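You operate a simulated robot arm through the tools that you are given. There is no shell and no other tool.

You run a simulated robot arm. Do the job below in one go: nothing can be reset, and whatever is moved stays where it is left.

JOB
Put things in order on the test bench. At the end: the blue plug from the test bench stands on top of the red pendant; the tube with blue collar from the test bench stands where the yellow padlock stood; the yellow padlock stands where the blue plug stood; the steel sieve cup stands where the tube with blue collar stood; whatever was shut is shut again. Leave all else as you found it, and nothing knocked over.

Only the result counts: the job must be done as asked and must still hold three seconds after the hand-in. Knocking over, shifting, dropping, spilling or breaking anything else fails it.

ROBOT AND FRAMES
A 7-joint arm with a two-finger parallel gripper, fixed in place. Base frame: the origin is at the foot of the arm, x ahead of it, y to its left, z up; the work surface is at about z = 0. Lengths are in mm, angles in degrees, forces in N, time in s.
With the tool pointing down near the work surface it reaches from about 220 to 580 mm from the base axis. Its first joint turns from -66.0 to 66.0 degrees. Payload 2.5 kg.
The tool frame sits at the grasp point between the pads (the TCP): z along the fingers, y along the line on which they close. The tips reach 23 mm beyond it. Largest opening 94 mm; finger width 38, thickness 10; the body of the gripper, 54 by 96 mm, starts 39 mm behind the TCP.
Orientation is that of the tool frame in the base frame, as [roll, pitch, yaw] about the fixed x, y, z axes, in that order (R = Rz(yaw) Ry(pitch) Rx(roll)). With the fingers straight down and closing along the base's y, the tool's x points along the base's -x, its y along +y and its z along -z.

CONTROLS
- The arm moves only by the tool apply_moves. Its argument "increments" is a list of rows, each an object of numbers (a shift or turn left out is 0, a gripper value left out holds the last): "dx", "dy", "dz": the shift along the tool's x, y, z in m; "rx", "ry", "rz": the turn, a rotation vector about the tool's x, y, z in degrees; "hand": the gripper command, from -1 (shut) to 1 (fully open), values between in proportion. In form: [{"dx": .., "dy": .., "dz": .., "rx": .., "ry": .., "rz": .., "hand": ..}, ...]. A call has 1 to 20 rows; each row shifts and turns the commanded pose from where the row before left it, along the tool's axes as they then stand. A row lasts 0.2 s, in which the tool goes at most 50 mm and 8.6 degrees; a call with a longer step from one row to the next is refused whole, and so is a gripper value outside its range. A pose out of reach is approached as far as the arm can. The call stops where the force on the tool passes 40 N (or 10 N more than at its start, if that is more) or the arm is blocked; 0.2 s more then pass. The fingers move at their own pace (about 108 mm/s each) and stop on an object; they squeeze with about 43 N. The grip force told is the motor's: it shows also when the fingers shut on nothing. Time passes only in rows, and 0.2 s behind the last, so rows that do not move let the fingers close. The reply holds the time, the measured pose of the TCP, the force on the tool along the base axes, the opening and the grip force, in the units named above and with some noise, with the torque about the TCP (base axes, N m) and any sound that the robot's microphone picked up, and new pictures: "show" is both (left out), scene, wrist or none.
- Cameras (640 x 400 px; columns grow to the right, rows downward): "scene" is fixed at [125.8, -427, 522.9]; the picture's right is [0.68, -0.73, 0.00], its down [-0.57, -0.53, -0.63] and it looks along [0.46, 0.43, -0.78] (base axes); focal length 267 px, centre (320, 200). "wrist" rides on the gripper at [86, 16, -75] in the tool frame; the picture's right is [-0.18, 0.98, 0.00], its down [-0.58, -0.11, -0.81] and it looks along [-0.79, -0.15, 0.59] (tool axes); focal length 243 px, centre (320, 200). There is no depth. A picture from a camera that has moved, and an enlarged one, comes with that camera's place and axes in the base frame and with its lens.
- enlarge(camera, box): a new picture of the part [left, top, right, bottom] of that camera's present view, enlarged. No time passes.
- job_done(): hands the job in; it is judged then, once.

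Nothing tells you positions but the pictures and the camera data. Unless the task says otherwise, let go and move clear before handing in.

The tools are called after "Emit:" as name(argument=value, ...) on one line, values as JSON. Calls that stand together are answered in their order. apply_moves: Moves the arm, as the interface text tells. Its arguments: {"type":"object","properties":{"increments":{"type":"array","items":{"type":"object","properties":{"dx":{"type":"number"},"dy":{"type":"number"},"dz":{"type":"number"},"rx":{"type":"number"},"ry":{"type":"number"},"rz":{"type":"number"},"hand":{"type":"number"}}}},"show":{"type":"string","enum":["both","scene","wrist","none"]}},"required":["increments"]} The other tools are called the same way: enlarge (camera, box) takes an enlarged picture of a part of a camera's view; job_done () hands the job in.

At the start:

```text
t: 0.0
tcp_pos: [338.9, -2.7, 246.7]
orientation: [-180.0, 0.0, 180.0]
ft_force: [0.2, 0.0, 0.5]
ft_torque: [0.03, 0.0, -0.01]
finger_gap: 94.3
grip_force: 0.1
```

scene: 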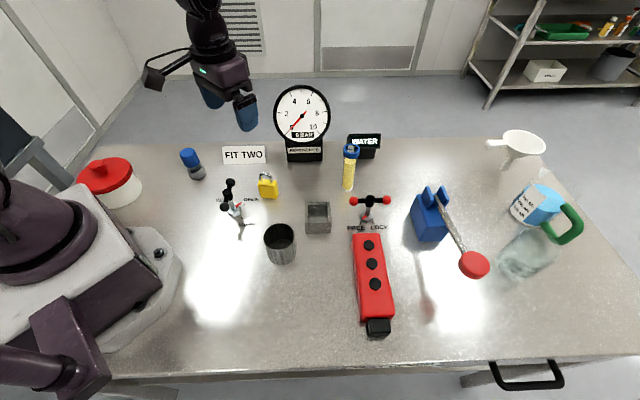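
wrist: 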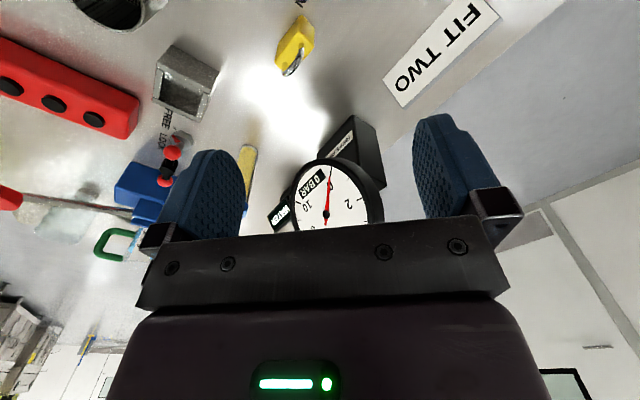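

I see a bench with a blue plug, yellow padlock, yellow tube with blue collar, a steel cup, a small grey box, a red pendant and some levers. I'll look closer at each part before moving.

Emit:
enlarge(camera="scene", box=[160, 120, 320, 220])

Emit:
enlarge(camera="scene", box=[250, 120, 410, 220])

Emit:
enlarge(camera="scene", box=[200, 170, 360, 270])

Emit:
enlarge(camera="scene", box=[320, 220, 480, 345])

Emit:
enlarge(camera="scene", box=[340, 120, 600, 290])

Emit:
enlarge(camera="wrist", box=[0, 0, 320, 200])

```text
4.00 times, centred on (240, 170) of scene
camera zoom: at [125.8, -427.0, 522.9], right [0.68, -0.73, 0.0], down [-0.57, -0.53, -0.63], along [0.46, 0.43, -0.78], focal length 1068 px, centre (640, 320)
```

zoom: 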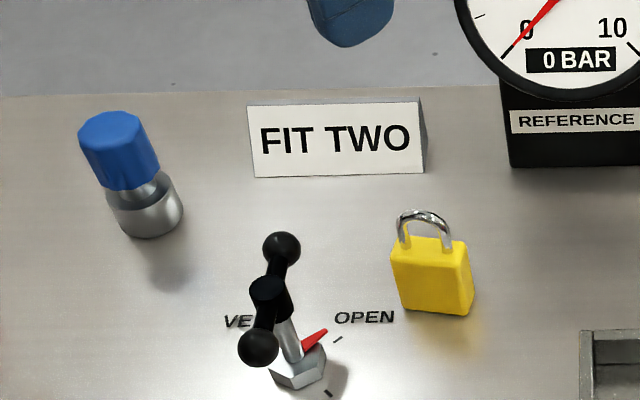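

```text
4.00 times, centred on (330, 170) of scene
camera zoom: at [125.8, -427.0, 522.9], right [0.68, -0.73, 0.0], down [-0.57, -0.53, -0.63], along [0.46, 0.43, -0.78], focal length 1068 px, centre (280, 320)
```

zoom: 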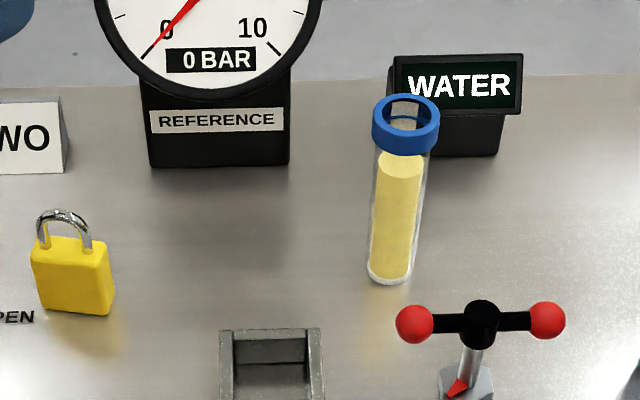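

```text
4.00 times, centred on (280, 220) of scene
camera zoom: at [125.8, -427.0, 522.9], right [0.68, -0.73, 0.0], down [-0.57, -0.53, -0.63], along [0.46, 0.43, -0.78], focal length 1068 px, centre (480, 120)
```

zoom: 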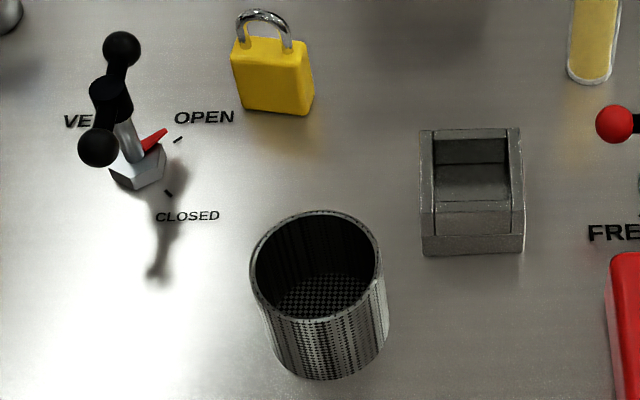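

```text
3.20 times, centred on (400, 282) of scene
camera zoom: at [125.8, -427.0, 522.9], right [0.68, -0.73, 0.0], down [-0.57, -0.53, -0.63], along [0.46, 0.43, -0.78], focal length 854 px, centre (64, -64)
```

zoom: 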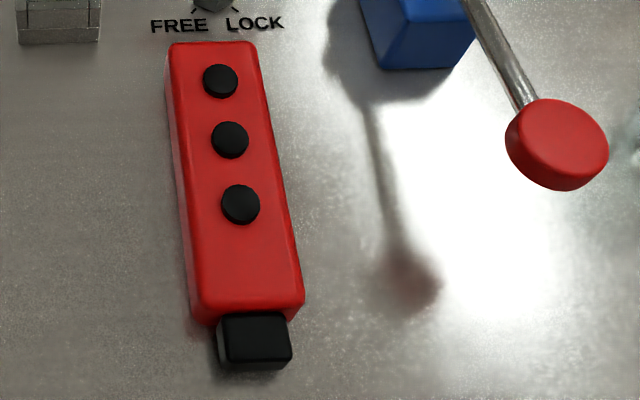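

```text
2.35 times, centred on (470, 205) of scene
camera zoom: at [125.8, -427.0, 522.9], right [0.68, -0.73, 0.0], down [-0.57, -0.53, -0.63], along [0.46, 0.43, -0.78], focal length 628 px, centre (-33, 188)
```

zoom: 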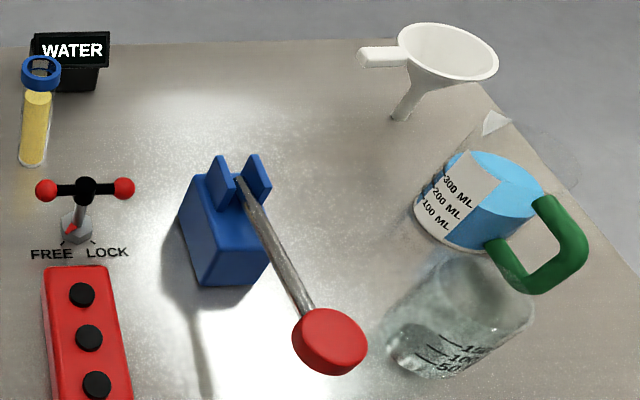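

```text
2.00 times, centred on (160, 100) of wrist
camera zoom: at [253.6, 13.7, 321.3], right [0.18, 0.98, 0.0], down [0.58, -0.11, 0.81], along [0.79, -0.15, -0.59], focal length 485 px, centre (640, 400)
```

zoom: 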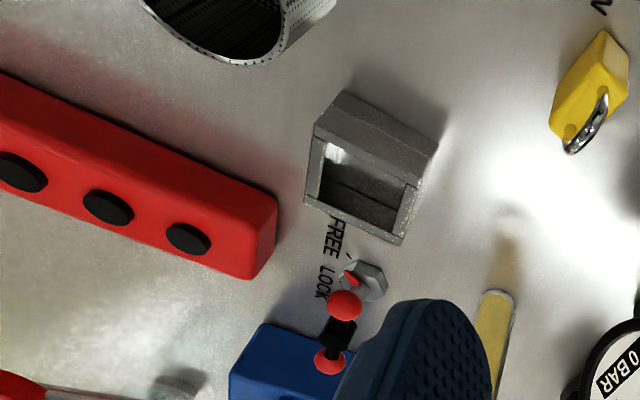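

The plug looks to be near (273, 168), the padlock near (357, -33), the tube near (513, -162), the cup near (266, -187) and the pendant runs from about (415, -292) to (294, -407). I go first to a spot near the plug for a close look with the wrist camera.

Emit:
apply_moves(increments=[{"dx": 0.025, "dy": 0.04, "hand": 1}, {"dx": 0.025, "dy": 0.04}, {"dx": 0.025, "dy": 0.04}, {"dx": 0.025, "dy": 0.04, "dz": 0.02}, {"dx": 0.005, "dy": 0.01, "dz": 0.02}, {}], show="both")

```text
refused: row 4 steps farther than a row can; nothing moved
```

Emit:
apply_moves(increments=[{"dx": 0.025, "dy": 0.04, "hand": 1}, {"dx": 0.025, "dy": 0.04}, {"dx": 0.025, "dy": 0.04}, {"dx": 0.025, "dy": 0.04}, {"dx": 0.005, "dy": 0.01, "dz": 0.04}, {}], show="both")

```text
t: 1.4
tcp_pos: [235.8, 167.4, 206.7]
orientation: [179.9, 0.0, 180.0]
ft_force: [-0.3, -0.2, 0.1]
ft_torque: [-0.04, 0.01, -0.01]
finger_gap: 94.1
grip_force: 0.0
camera wrist: at [150.7, 183.7, 280.9], right [0.18, 0.98, 0.0], down [0.58, -0.11, 0.81], along [0.79, -0.15, -0.59], focal length 243 px, centre (320, 200)
```

scene: 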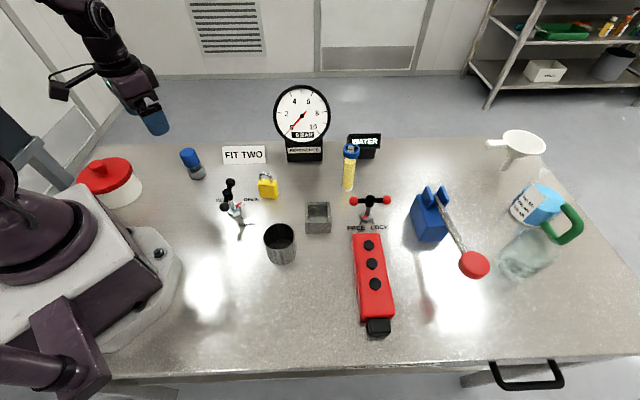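
wrist: 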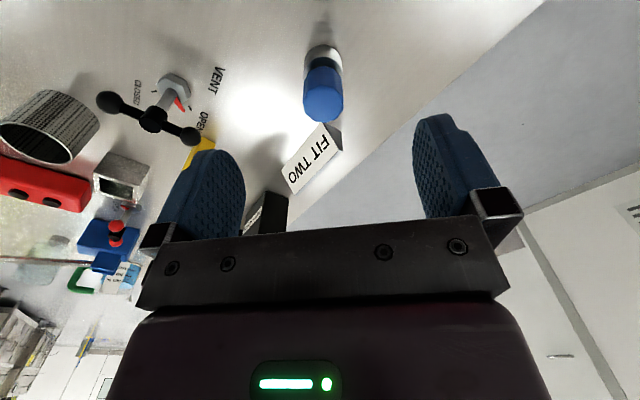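

The plug is in the wrist view now. I zoom in to fix its axis and size.

Emit:
enlarge(camera="wrist", box=[272, 30, 400, 110])

Emit:
enlarge(camera="wrist", box=[0, 40, 240, 190])

```text
5.00 times, centred on (336, 70) of wrist
camera zoom: at [150.7, 183.7, 280.9], right [0.18, 0.98, 0.0], down [0.58, -0.11, 0.81], along [0.79, -0.15, -0.59], focal length 1213 px, centre (240, 850)
```

zoom: 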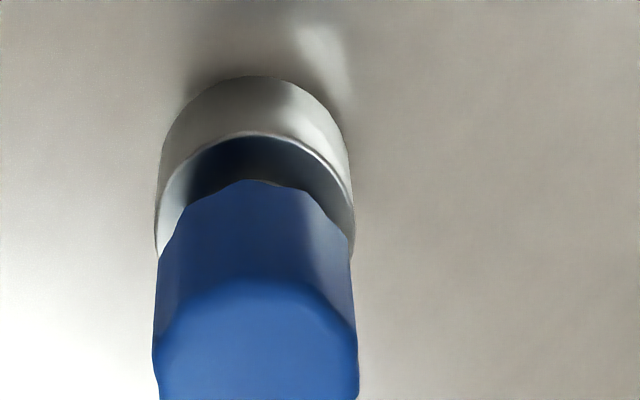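

```text
2.67 times, centred on (120, 115) of wrist
camera zoom: at [150.7, 183.7, 280.9], right [0.18, 0.98, 0.0], down [0.58, -0.11, 0.81], along [0.79, -0.15, -0.59], focal length 647 px, centre (853, 427)
```

zoom: 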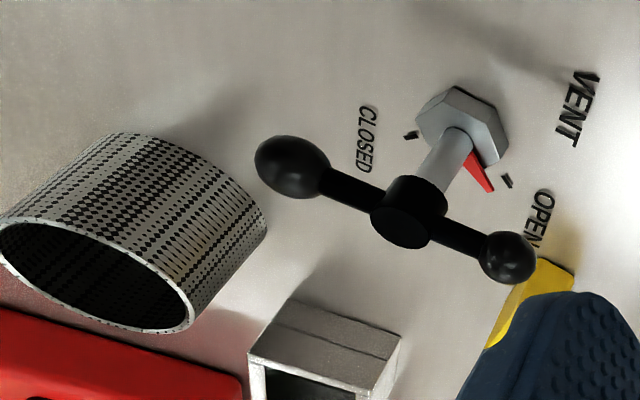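

The plug's base comes out near (280, 163), about 42 mm in diameter. I move over it and stop with the tips just above its top to check centring.

Emit:
apply_moves(increments=[{"dx": -0.0448, "dy": -0.005}, {"dz": 0.045}, {"dz": 0.04}, {}, {}], show="both")

Emit:
enlarge(camera="wrist", box=[160, 0, 480, 200])

Emit:
enlarge(camera="scene", box=[120, 80, 280, 200])

```text
t: 2.6
tcp_pos: [281.1, 159.8, 122.6]
orientation: [-180.0, 0.0, 180.0]
ft_force: [0.0, 0.2, -0.1]
ft_torque: [0.03, -0.01, -0.02]
finger_gap: 94.0
grip_force: 0.1
camera wrist: at [195.8, 178.0, 197.3], right [0.18, 0.98, 0.0], down [0.58, -0.11, 0.81], along [0.79, -0.15, -0.59], focal length 243 px, centre (320, 200)
```

scene: 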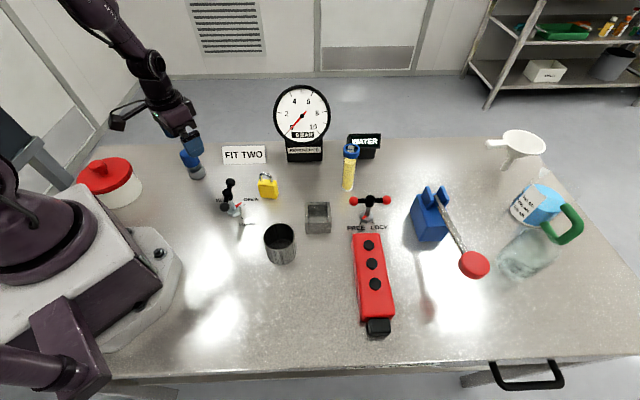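
wrist: 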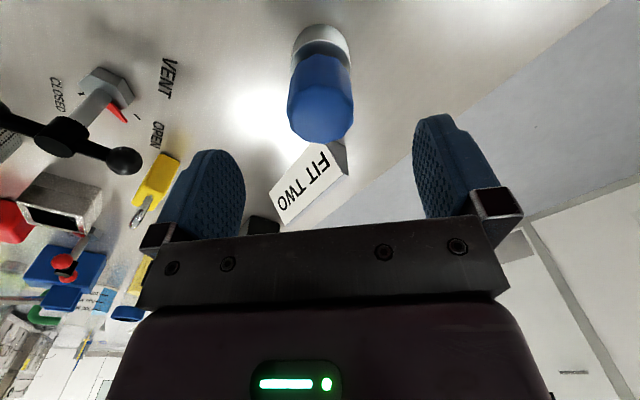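

```text
2.00 times, centred on (320, 100) of wrist
camera zoom: at [195.8, 178.0, 197.3], right [0.18, 0.98, 0.0], down [0.58, -0.11, 0.81], along [0.79, -0.15, -0.59], focal length 485 px, centre (320, 400)
```

zoom: 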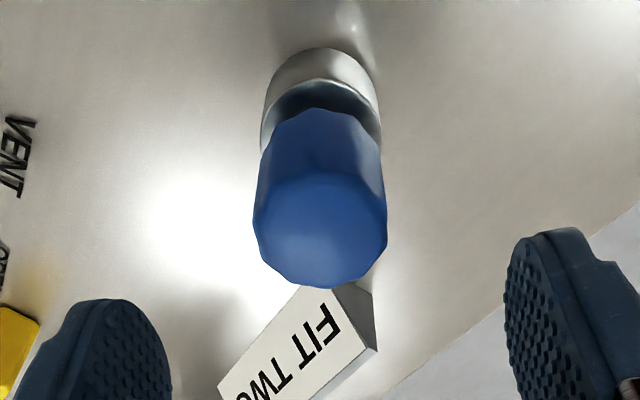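

```text
3.33 times, centred on (200, 140) of scene
camera zoom: at [125.8, -427.0, 522.9], right [0.68, -0.73, 0.0], down [-0.57, -0.53, -0.63], along [0.46, 0.43, -0.78], focal length 890 px, centre (720, 400)
```

zoom: 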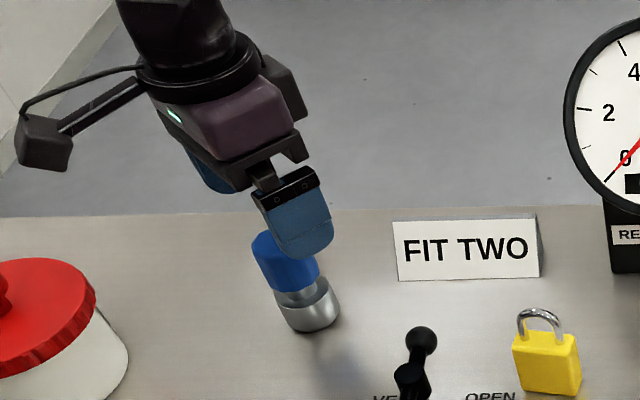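

The plug sits almost centred (about 2 mm off), is about 74 mm tall, and its cap is about 39 mm wide. I correct, descend to the cap and close.

Emit:
apply_moves(increments=[{"dx": 0.002, "dy": 0.001, "dz": 0.03}, {"dz": 0.037}, {}, {}], show="both")

Emit:
enlarge(camera="wrist", box=[160, 0, 480, 200])

Emit:
enlarge(camera="scene", box=[120, 100, 280, 200])

```text
t: 3.6
tcp_pos: [278.0, 160.2, 54.0]
orientation: [-179.9, 0.0, 180.0]
ft_force: [-0.8, 0.3, -0.2]
ft_torque: [0.02, -0.02, 0.02]
finger_gap: 93.7
grip_force: 0.0
camera wrist: at [192.5, 178.3, 129.6], right [0.18, 0.98, 0.0], down [0.58, -0.11, 0.81], along [0.79, -0.15, -0.59], focal length 243 px, centre (320, 200)
```

scene: 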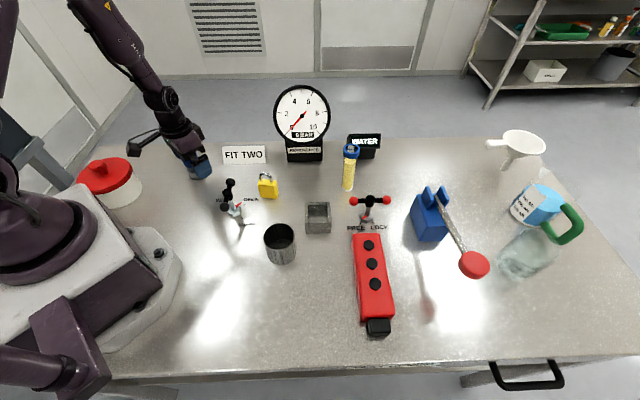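
wrist: 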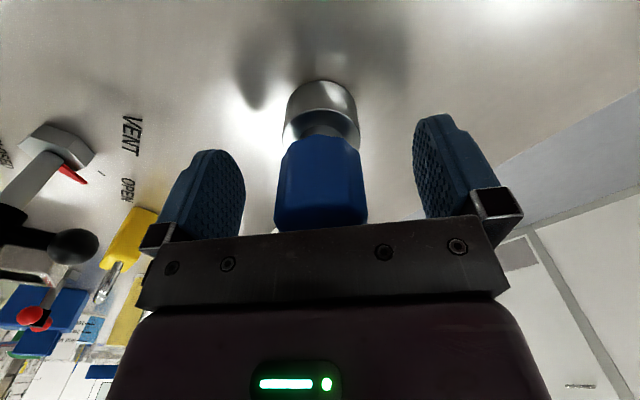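

```text
2.00 times, centred on (320, 100) of wrist
camera zoom: at [192.5, 178.3, 129.6], right [0.18, 0.98, 0.0], down [0.58, -0.11, 0.81], along [0.79, -0.15, -0.59], focal length 485 px, centre (320, 400)
```

zoom: 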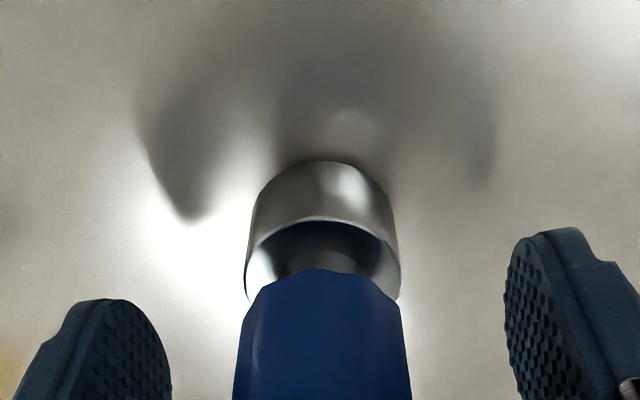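

```text
4.00 times, centred on (200, 150) of scene
camera zoom: at [125.8, -427.0, 522.9], right [0.68, -0.73, 0.0], down [-0.57, -0.53, -0.63], along [0.46, 0.43, -0.78], focal length 1068 px, centre (800, 400)
```

zoom: 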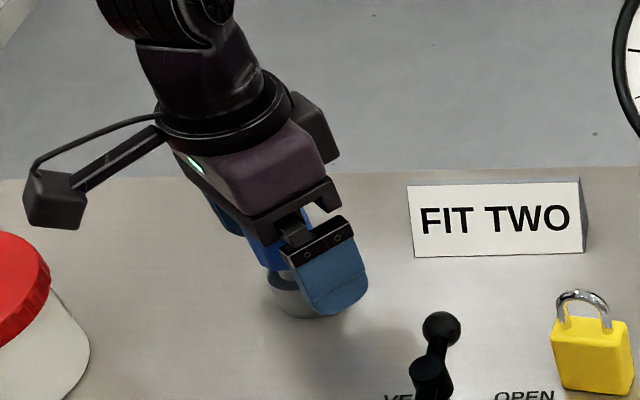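

The plug lies within 2 mm of the grasp centre; I close the fingers and then lift.

Emit:
apply_moves(increments=[{"hand": -1}, {"hand": -1}, {"hand": -1}, {"hand": -1}], show="wrist")

```text
t: 4.6
tcp_pos: [278.0, 160.1, 55.8]
orientation: [-179.9, 0.1, 180.0]
ft_force: [0.1, 1.0, -0.1]
ft_torque: [0.02, 0.02, 0.02]
finger_gap: 37.7
grip_force: 42.4
camera wrist: at [192.5, 178.3, 129.8], right [0.18, 0.98, 0.0], down [0.58, -0.11, 0.81], along [0.79, -0.15, -0.59], focal length 243 px, centre (320, 200)
```

wrist: 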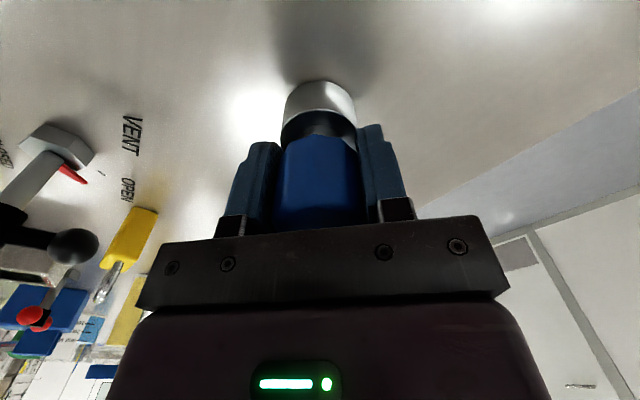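

The plug is held (gap 37.7 mm). I lift it straight up and carry it at height towards the pendant.

Emit:
apply_moves(increments=[{"dz": -0.02}, {"dz": -0.045}, {"dz": -0.045}, {"dz": -0.04}, {}], show="both")

Emit:
apply_moves(increments=[{"dy": -0.03}, {"dy": -0.045}, {"dy": -0.045}, {"dy": -0.045}, {"dy": -0.045}, {"dy": -0.045}, {"dy": -0.045}, {"dy": -0.045}, {"dy": -0.045, "dx": -0.01}, {"dy": -0.045, "dx": -0.01}, {"dy": -0.045}, {"dy": -0.045}, {"dy": -0.03}, {}, {}], show="both")

```text
t: 5.8
tcp_pos: [276.2, 162.8, 206.0]
orientation: [180.0, 0.0, 179.9]
ft_force: [-0.3, -0.2, -3.2]
ft_torque: [0.01, 0.01, -0.01]
finger_gap: 37.7
grip_force: 43.5
camera wrist: at [191.2, 179.3, 280.4], right [0.18, 0.98, 0.0], down [0.58, -0.11, 0.81], along [0.79, -0.15, -0.59], focal length 243 px, centre (320, 200)
```

scene: 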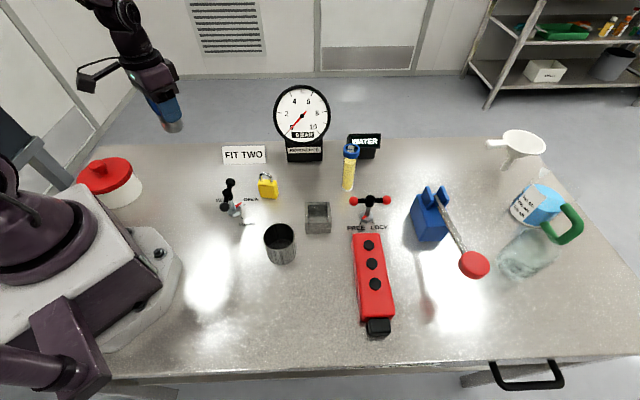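
wrist: 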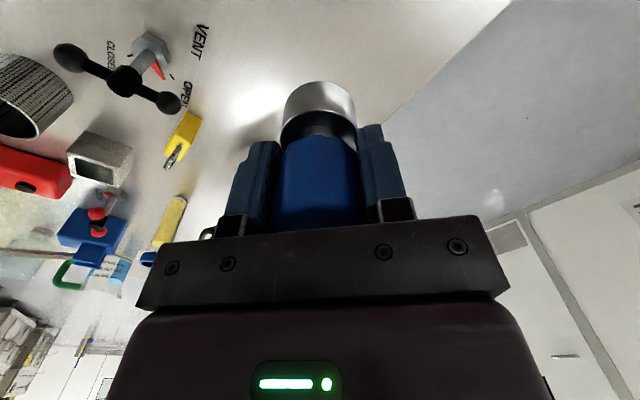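

```text
t: 9.0
tcp_pos: [296.8, -394.8, 204.0]
orientation: [-179.9, 0.0, -180.0]
ft_force: [0.3, 0.1, -2.9]
ft_torque: [0.04, -0.01, 0.02]
finger_gap: 37.4
grip_force: 43.0
camera wrist: at [212.1, -376.9, 279.0], right [0.18, 0.98, 0.0], down [0.58, -0.11, 0.81], along [0.79, -0.15, -0.59], focal length 243 px, centre (320, 200)
```

scene: 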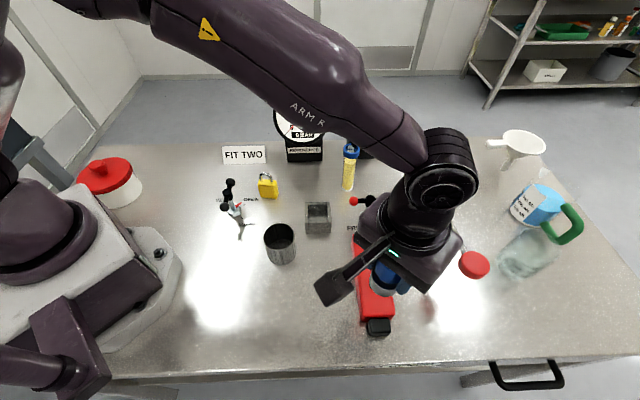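
wrist: 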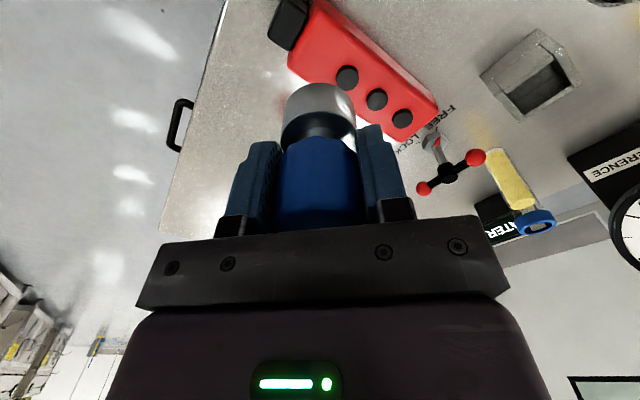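

The pendant shows in the wrist view past the held plug. I zoom in to locate its flat end area and its buttons.

Emit:
enlarge(camera="wrist", box=[250, 0, 458, 130])

Emit:
enlarge(camera="scene", box=[310, 230, 470, 350])

```text
3.08 times, centred on (354, 65) of wrist
camera zoom: at [212.1, -376.9, 279.0], right [0.18, 0.98, 0.0], down [0.58, -0.11, 0.81], along [0.79, -0.15, -0.59], focal length 746 px, centre (215, 615)
```

zoom: 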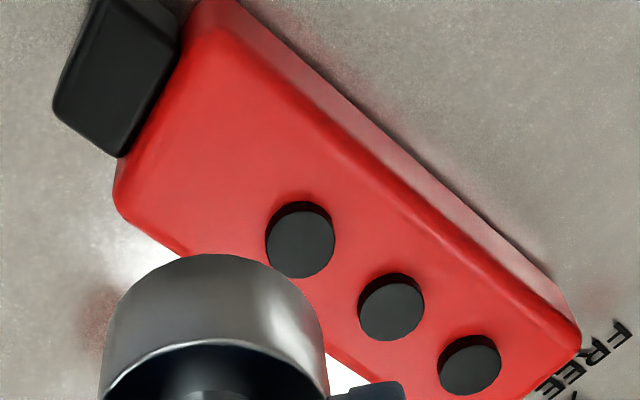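

```text
3.33 times, centred on (390, 290) of scene
camera zoom: at [125.8, -427.1, 522.9], right [0.68, -0.73, 0.0], down [-0.57, -0.53, -0.63], along [0.46, 0.43, -0.78], focal length 890 px, centre (87, -100)
```

zoom: 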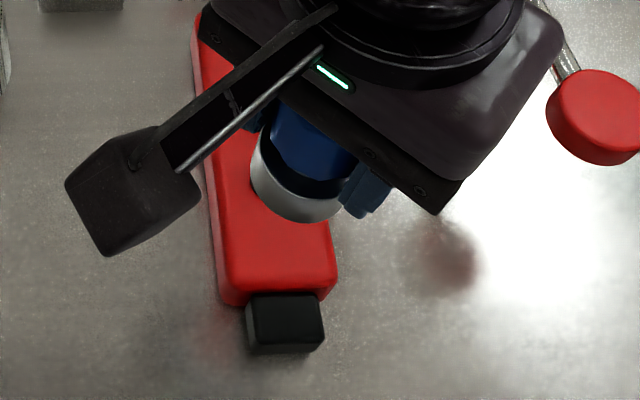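

The flat end of the pendant is about 45 mm long between the last button and the cable end, and the plug's base is about 43 mm. I aim at the plug's centre about 36 mm from the last button, near (309, -397), and come down partway to check.

Emit:
apply_moves(increments=[{"dx": -0.0103, "dy": -0.0053}, {"dz": 0.035}, {"dz": 0.03}, {"dz": 0.02}, {}], show="both")

Emit:
enlarge(camera="wrist", box=[240, 0, 448, 130])

Emit:
enlarge(camera="scene", box=[310, 230, 470, 350])

```text
t: 10.2
tcp_pos: [307.0, -398.4, 119.9]
orientation: [-180.0, 0.0, 180.0]
ft_force: [-0.4, -0.1, -3.3]
ft_torque: [-0.01, 0.02, 0.0]
finger_gap: 37.5
grip_force: 43.8
camera wrist: at [221.6, -381.9, 194.6], right [0.18, 0.98, 0.0], down [0.58, -0.11, 0.81], along [0.79, -0.15, -0.59], focal length 243 px, centre (320, 200)
```

scene: 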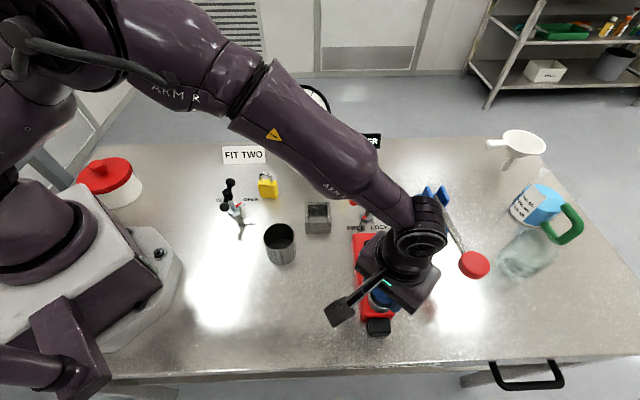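
wrist: 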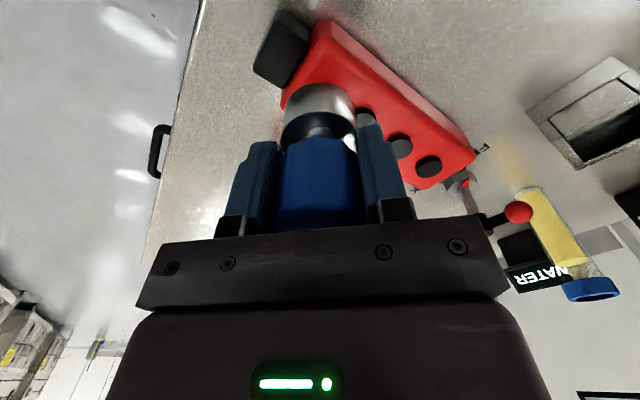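

```text
3.08 times, centred on (344, 65) of wrist
camera zoom: at [221.6, -381.9, 194.6], right [0.18, 0.98, 0.0], down [0.58, -0.11, 0.81], along [0.79, -0.15, -0.59], focal length 746 px, centre (246, 615)
```

zoom: 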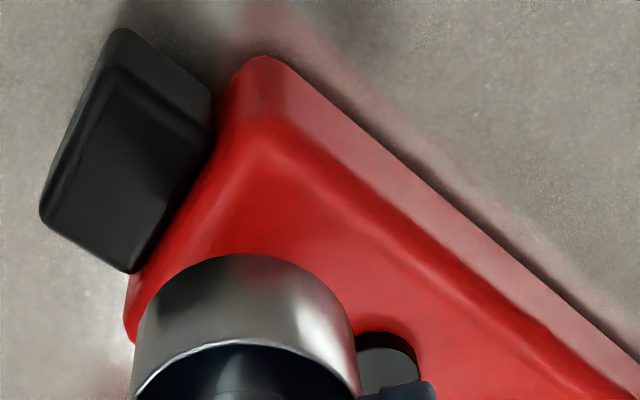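

```text
3.33 times, centred on (390, 290) of scene
camera zoom: at [125.8, -427.1, 522.9], right [0.68, -0.73, 0.0], down [-0.57, -0.53, -0.63], along [0.46, 0.43, -0.78], focal length 890 px, centre (87, -100)
```

zoom: 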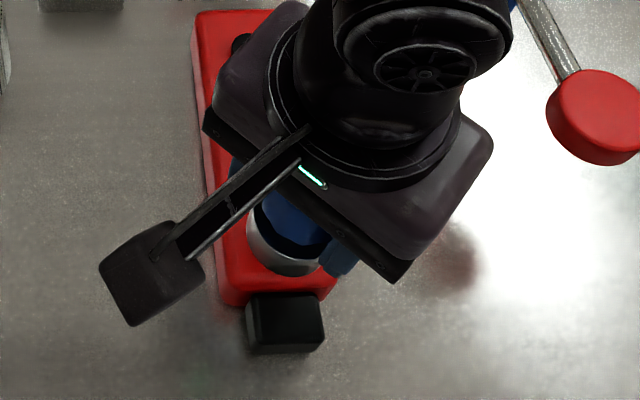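

Button and edge readings agree: the plug will clear the button by about 4 mm and slightly overhang the cable end. I nudge 2.5 mm in x and lower to just above the pendant.

Emit:
apply_moves(increments=[{"dx": -0.0025}, {"dz": 0.01}, {"dz": 0.009}, {}], show="both")

Emit:
enlarge(camera="wrist", box=[240, 0, 448, 130])

Emit:
enlarge(camera="scene", box=[330, 260, 442, 330])

```text
t: 11.2
tcp_pos: [308.6, -396.7, 101.5]
orientation: [-179.9, 0.0, 180.0]
ft_force: [-0.5, 0.2, -2.5]
ft_torque: [0.03, 0.02, 0.0]
finger_gap: 37.6
grip_force: 43.0
camera wrist: at [223.4, -381.0, 175.9], right [0.18, 0.98, 0.0], down [0.58, -0.11, 0.81], along [0.79, -0.15, -0.59], focal length 243 px, centre (320, 200)
```

scene: 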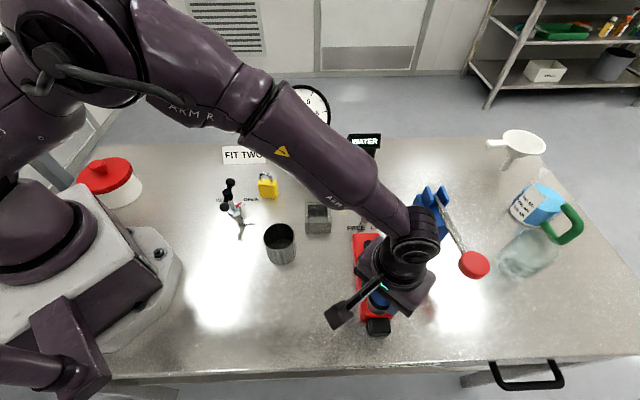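
wrist: 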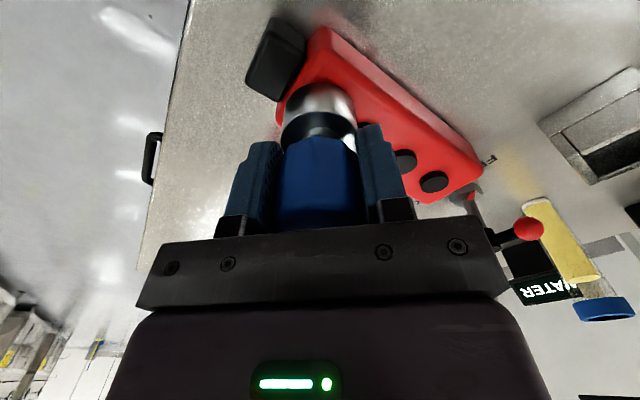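

```text
3.08 times, centred on (344, 65) of wrist
camera zoom: at [223.4, -381.0, 175.9], right [0.18, 0.98, 0.0], down [0.58, -0.11, 0.81], along [0.79, -0.15, -0.59], focal length 746 px, centre (246, 615)
```

zoom: 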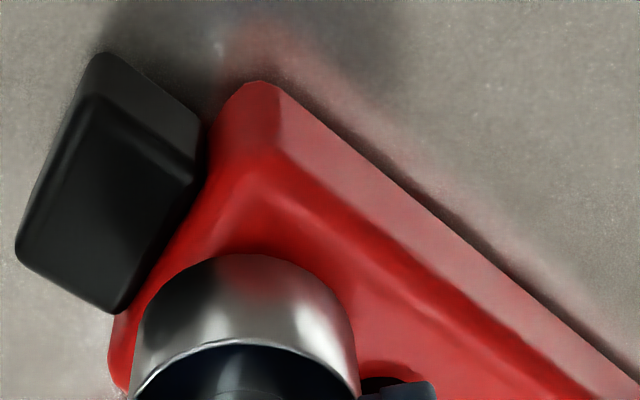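

```text
5.71 times, centred on (386, 295) of scene
camera zoom: at [125.8, -427.1, 522.9], right [0.68, -0.73, 0.0], down [-0.57, -0.53, -0.63], along [0.46, 0.43, -0.78], focal length 1525 px, centre (-57, -343)
```

zoom: 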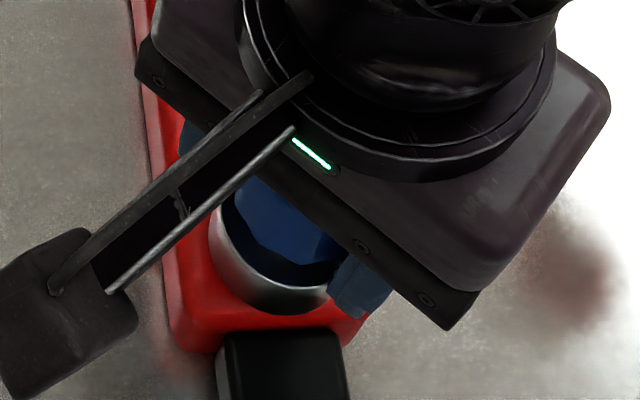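

The plug's bottom should be a few millimetres above the pendant now. I lower it in 1 mm rows and watch the vertical force.

Emit:
apply_moves(increments=[{"dz": 0.0015}, {"dz": 0.0015}, {}], show="none")

Emit:
apply_moves(increments=[{"dz": 0.001}, {"dz": 0.001}, {}], show="none")

```text
t: 12.0
tcp_pos: [308.9, -396.4, 96.7]
orientation: [180.0, 0.1, -180.0]
ft_force: [0.0, -0.4, -3.9]
ft_torque: [0.01, 0.04, 0.0]
finger_gap: 37.3
grip_force: 43.1
```

```text
t: 12.8
tcp_pos: [309.3, -398.1, 97.7]
orientation: [-180.0, 0.1, -180.0]
ft_force: [-2.3, 4.3, 12.9]
ft_torque: [0.34, 0.11, 0.05]
finger_gap: 37.4
grip_force: 43.4
```

Contact is made at a plug-bottom height of about 41 mm, with the force centred near the plug's axis, so it sits flat. I look before letting go.

Emit:
apply_moves(increments=[{}], show="both")

Emit:
enlarge(camera="wrist", box=[240, 0, 448, 130])

Emit:
enlarge(camera="scene", box=[330, 260, 442, 330])

```text
t: 13.2
tcp_pos: [309.4, -397.8, 97.1]
orientation: [-179.9, 0.0, -179.9]
ft_force: [-2.9, 5.4, 18.0]
ft_torque: [0.38, 0.13, 0.0]
finger_gap: 37.5
grip_force: 42.8
camera wrist: at [224.2, -381.2, 171.5], right [0.18, 0.98, 0.0], down [0.58, -0.11, 0.81], along [0.79, -0.15, -0.59], focal length 243 px, centre (320, 200)
```

scene: 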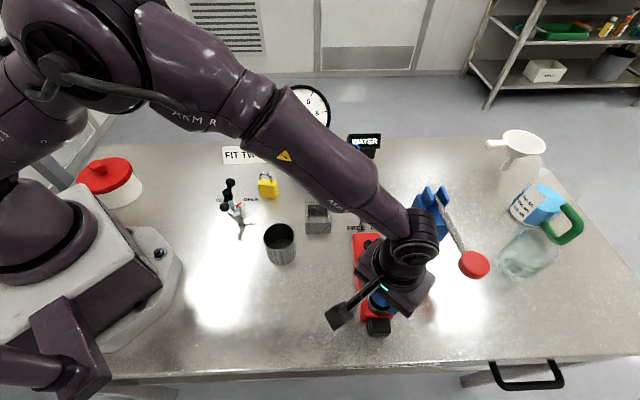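
wrist: 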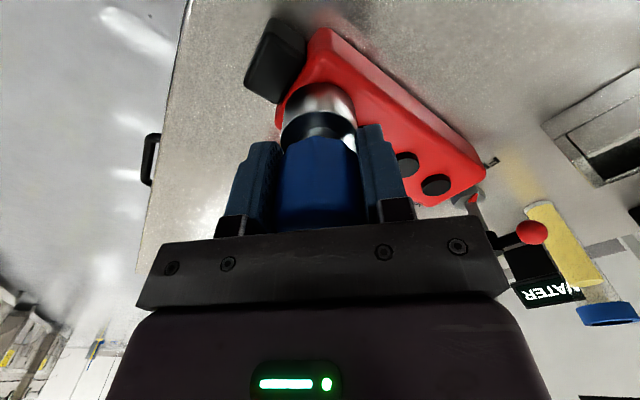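

```text
3.08 times, centred on (344, 65) of wrist
camera zoom: at [224.2, -381.2, 171.5], right [0.18, 0.98, 0.0], down [0.58, -0.11, 0.81], along [0.79, -0.15, -0.59], focal length 746 px, centre (246, 615)
```

zoom: 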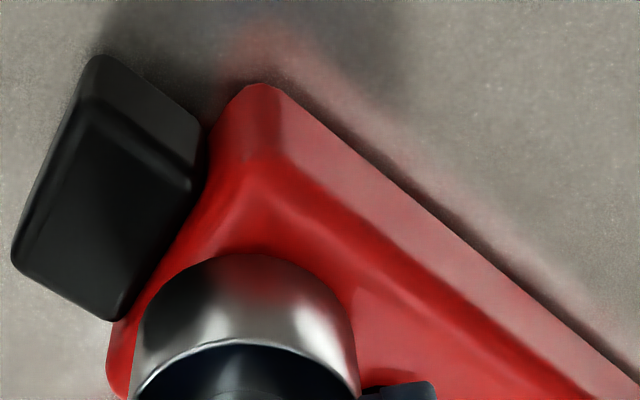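

```text
5.71 times, centred on (386, 295) of scene
camera zoom: at [125.7, -427.0, 523.0], right [0.68, -0.73, 0.0], down [-0.57, -0.53, -0.63], along [0.46, 0.43, -0.78], focal length 1525 px, centre (-57, -343)
```

zoom: 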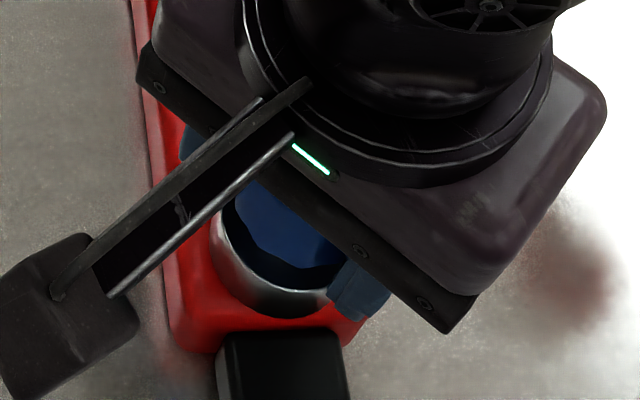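

The contact force is central, so the plug isn't on a button. I back off the preload by 1 mm and check.

Emit:
apply_moves(increments=[{"dz": -0.001}, {}], show="none")

```text
t: 13.8
tcp_pos: [309.8, -397.1, 97.0]
orientation: [179.9, 0.1, -179.9]
ft_force: [1.9, -2.0, 4.4]
ft_torque: [-0.03, -0.13, -0.03]
finger_gap: 37.6
grip_force: 43.0
```

The preload is nearly gone. I open the fingers and check that the plug stands.

Emit:
apply_moves(increments=[{"hand": 0.0}, {"hand": 0.6}, {"hand": 1}, {"hand": 1}], show="both")

Emit:
enlarge(camera="wrist", box=[240, 0, 448, 130])

```text
t: 14.8
tcp_pos: [309.2, -396.9, 97.5]
orientation: [180.0, 0.0, 179.9]
ft_force: [-0.3, 1.3, -0.5]
ft_torque: [0.0, 0.02, -0.03]
finger_gap: 94.1
grip_force: 0.0
camera wrist: at [223.6, -380.5, 171.9], right [0.18, 0.98, 0.0], down [0.58, -0.11, 0.81], along [0.79, -0.15, -0.59], focal length 243 px, centre (320, 200)
```

scene: 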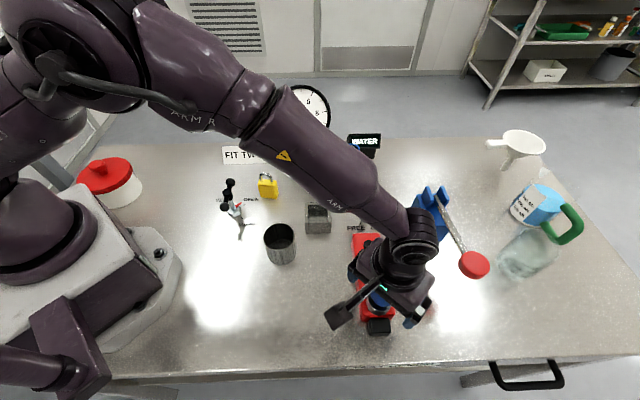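
wrist: 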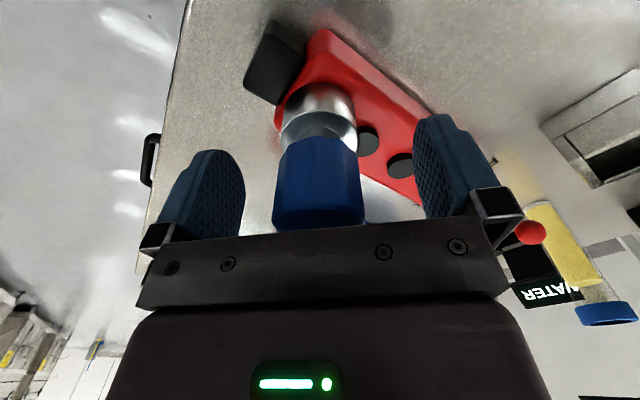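

```text
3.08 times, centred on (344, 65) of wrist
camera zoom: at [223.6, -380.5, 171.9], right [0.18, 0.98, 0.0], down [0.58, -0.11, 0.81], along [0.79, -0.15, -0.59], focal length 746 px, centre (246, 615)
```

zoom: 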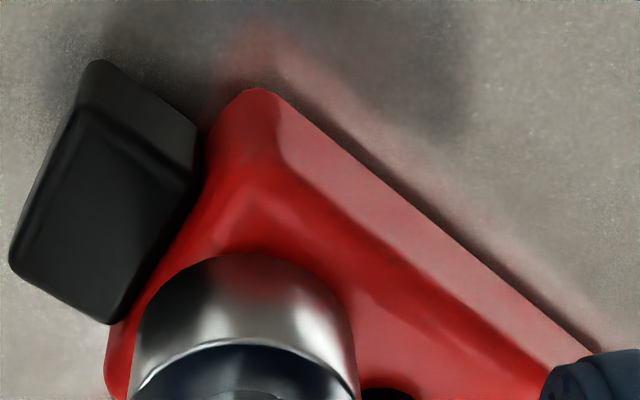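

The plug stands free on the pendant. I rise straight up and check it from above.

Emit:
apply_moves(increments=[{"dz": -0.02}, {"dz": -0.04}, {"dz": -0.045}, {}], show="both")

Emit:
enlarge(camera="wrist", box=[240, 0, 448, 130])

```text
t: 15.8
tcp_pos: [310.5, -394.8, 202.3]
orientation: [179.9, 0.0, 180.0]
ft_force: [-0.4, -0.3, -0.4]
ft_torque: [-0.02, 0.0, -0.03]
finger_gap: 94.2
grip_force: 0.1
camera wrist: at [225.2, -378.3, 278.0], right [0.18, 0.98, 0.0], down [0.58, -0.11, 0.81], along [0.79, -0.15, -0.59], focal length 243 px, centre (320, 200)
```

scene: 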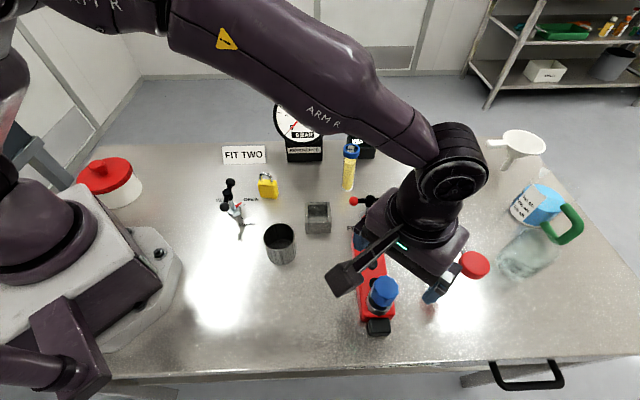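
wrist: 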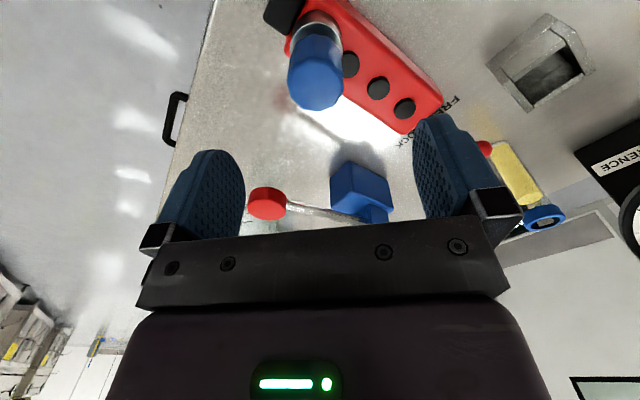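

```text
3.08 times, centred on (344, 65) of wrist
camera zoom: at [225.2, -378.3, 278.0], right [0.18, 0.98, 0.0], down [0.58, -0.11, 0.81], along [0.79, -0.15, -0.59], focal length 746 px, centre (246, 615)
```

zoom: 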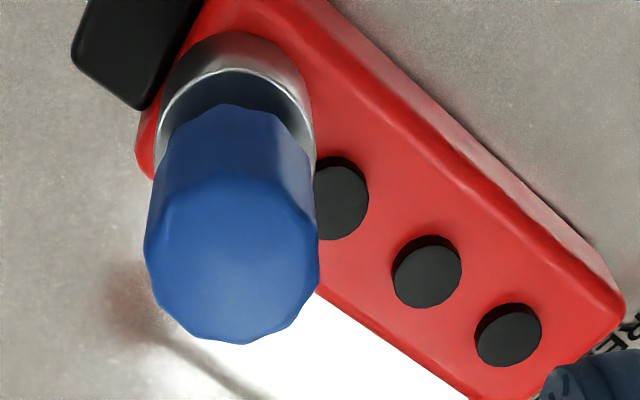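

The plug stands upright on the pendant's flat end, clear of the buttons. Next is the padlock; I go to view it from above and behind.

Emit:
apply_moves(increments=[{"dy": 0.04}, {"dy": 0.045}, {"dy": 0.045}, {"dy": 0.045}, {"dy": 0.045}, {"dy": 0.045}, {"dy": 0.045}, {"dy": 0.034, "dx": -0.0055}, {"dy": 0.02}, {"dz": 0.02}, {}], show="both")

Emit:
enlarge(camera="wrist", box=[240, 0, 448, 130])

```text
t: 18.2
tcp_pos: [314.9, -30.4, 180.6]
orientation: [179.9, 0.0, 180.0]
ft_force: [0.1, 0.0, -0.1]
ft_torque: [0.0, -0.01, 0.01]
finger_gap: 93.9
grip_force: 0.2
camera wrist: at [229.1, -15.1, 255.7], right [0.18, 0.98, 0.0], down [0.58, -0.11, 0.81], along [0.79, -0.15, -0.59], focal length 243 px, centre (320, 200)
```

scene: 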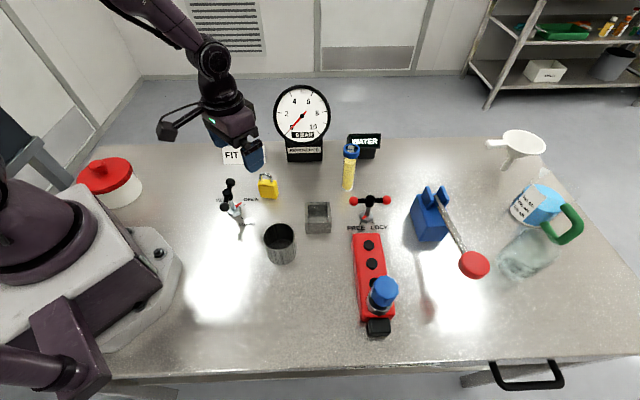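
wrist: 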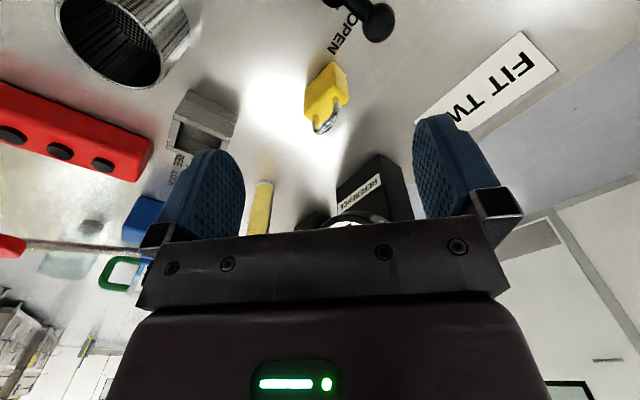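

```text
3.08 times, centred on (344, 65) of wrist
camera zoom: at [229.1, -15.1, 255.7], right [0.18, 0.98, 0.0], down [0.58, -0.11, 0.81], along [0.79, -0.15, -0.59], focal length 746 px, centre (246, 615)
```

zoom: 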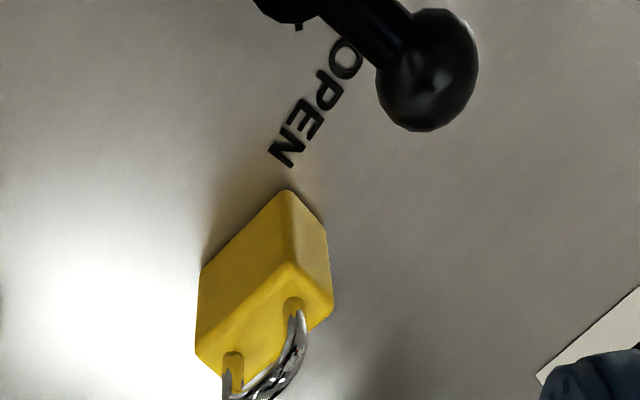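

The padlock's base is near (362, -36) and turned about 33 degrees. I turn the hand by 33 degrees so it closes across the padlock's width, narrow the opening, and move over it.

Emit:
apply_moves(increments=[{"rz": -8.25, "hand": 0.45}, {"rz": -8.25}, {"rz": -8.25}, {"rz": -8.25}, {"dx": -0.019, "dy": -0.0143}, {"dx": -0.0195, "dy": -0.0143}, {"dz": 0.03}, {"dz": 0.02}, {}], show="both")

Emit:
enlarge(camera="wrist", box=[200, 0, 440, 150])

Emit:
enlarge(camera="scene", box=[190, 100, 350, 220])

```text
t: 20.2
tcp_pos: [365.5, -35.7, 131.0]
orientation: [-180.0, 0.0, -147.0]
ft_force: [-0.3, 0.7, 0.9]
ft_torque: [-0.02, 0.0, -0.02]
finger_gap: 68.3
grip_force: 0.0
camera wrist: at [284.6, -69.2, 205.6], right [-0.38, 0.92, 0.0], down [0.55, 0.23, 0.81], along [0.75, 0.31, -0.59], focal length 243 px, centre (320, 200)
```

scene: 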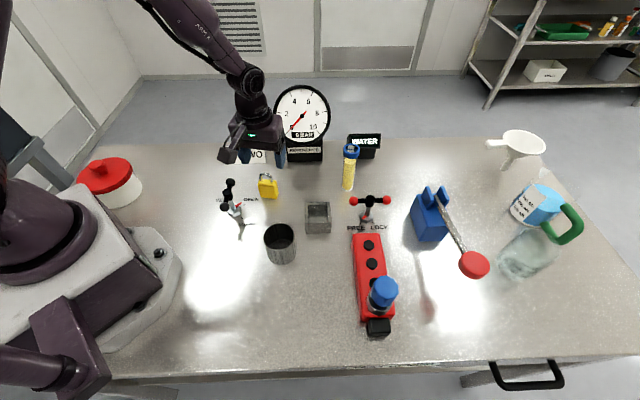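
wrist: 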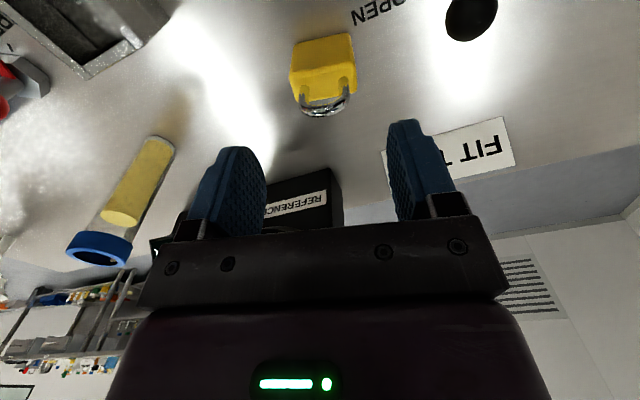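

```text
2.67 times, centred on (320, 75) of wrist
camera zoom: at [284.6, -69.2, 205.6], right [-0.38, 0.92, 0.0], down [0.55, 0.23, 0.81], along [0.75, 0.31, -0.59], focal length 647 px, centre (320, 533)
```

zoom: 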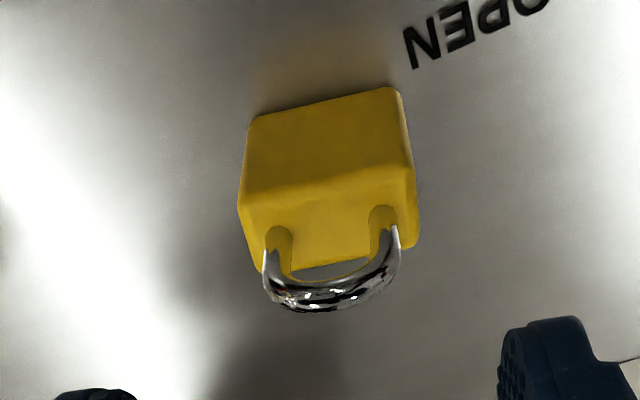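

```text
3.33 times, centred on (270, 160) of scene
camera zoom: at [125.8, -427.0, 522.9], right [0.68, -0.73, 0.0], down [-0.57, -0.53, -0.63], along [0.46, 0.43, -0.78], focal length 890 px, centre (487, 333)
```

zoom: 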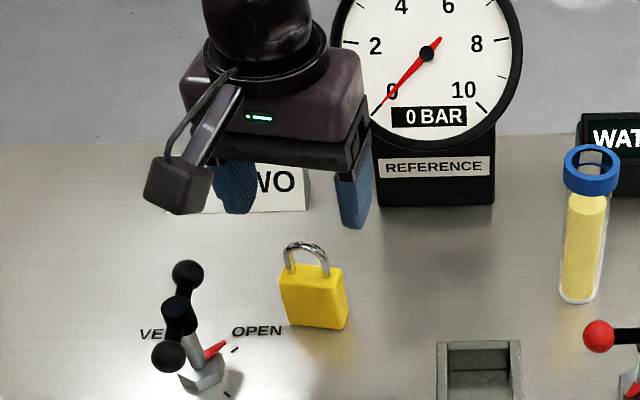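

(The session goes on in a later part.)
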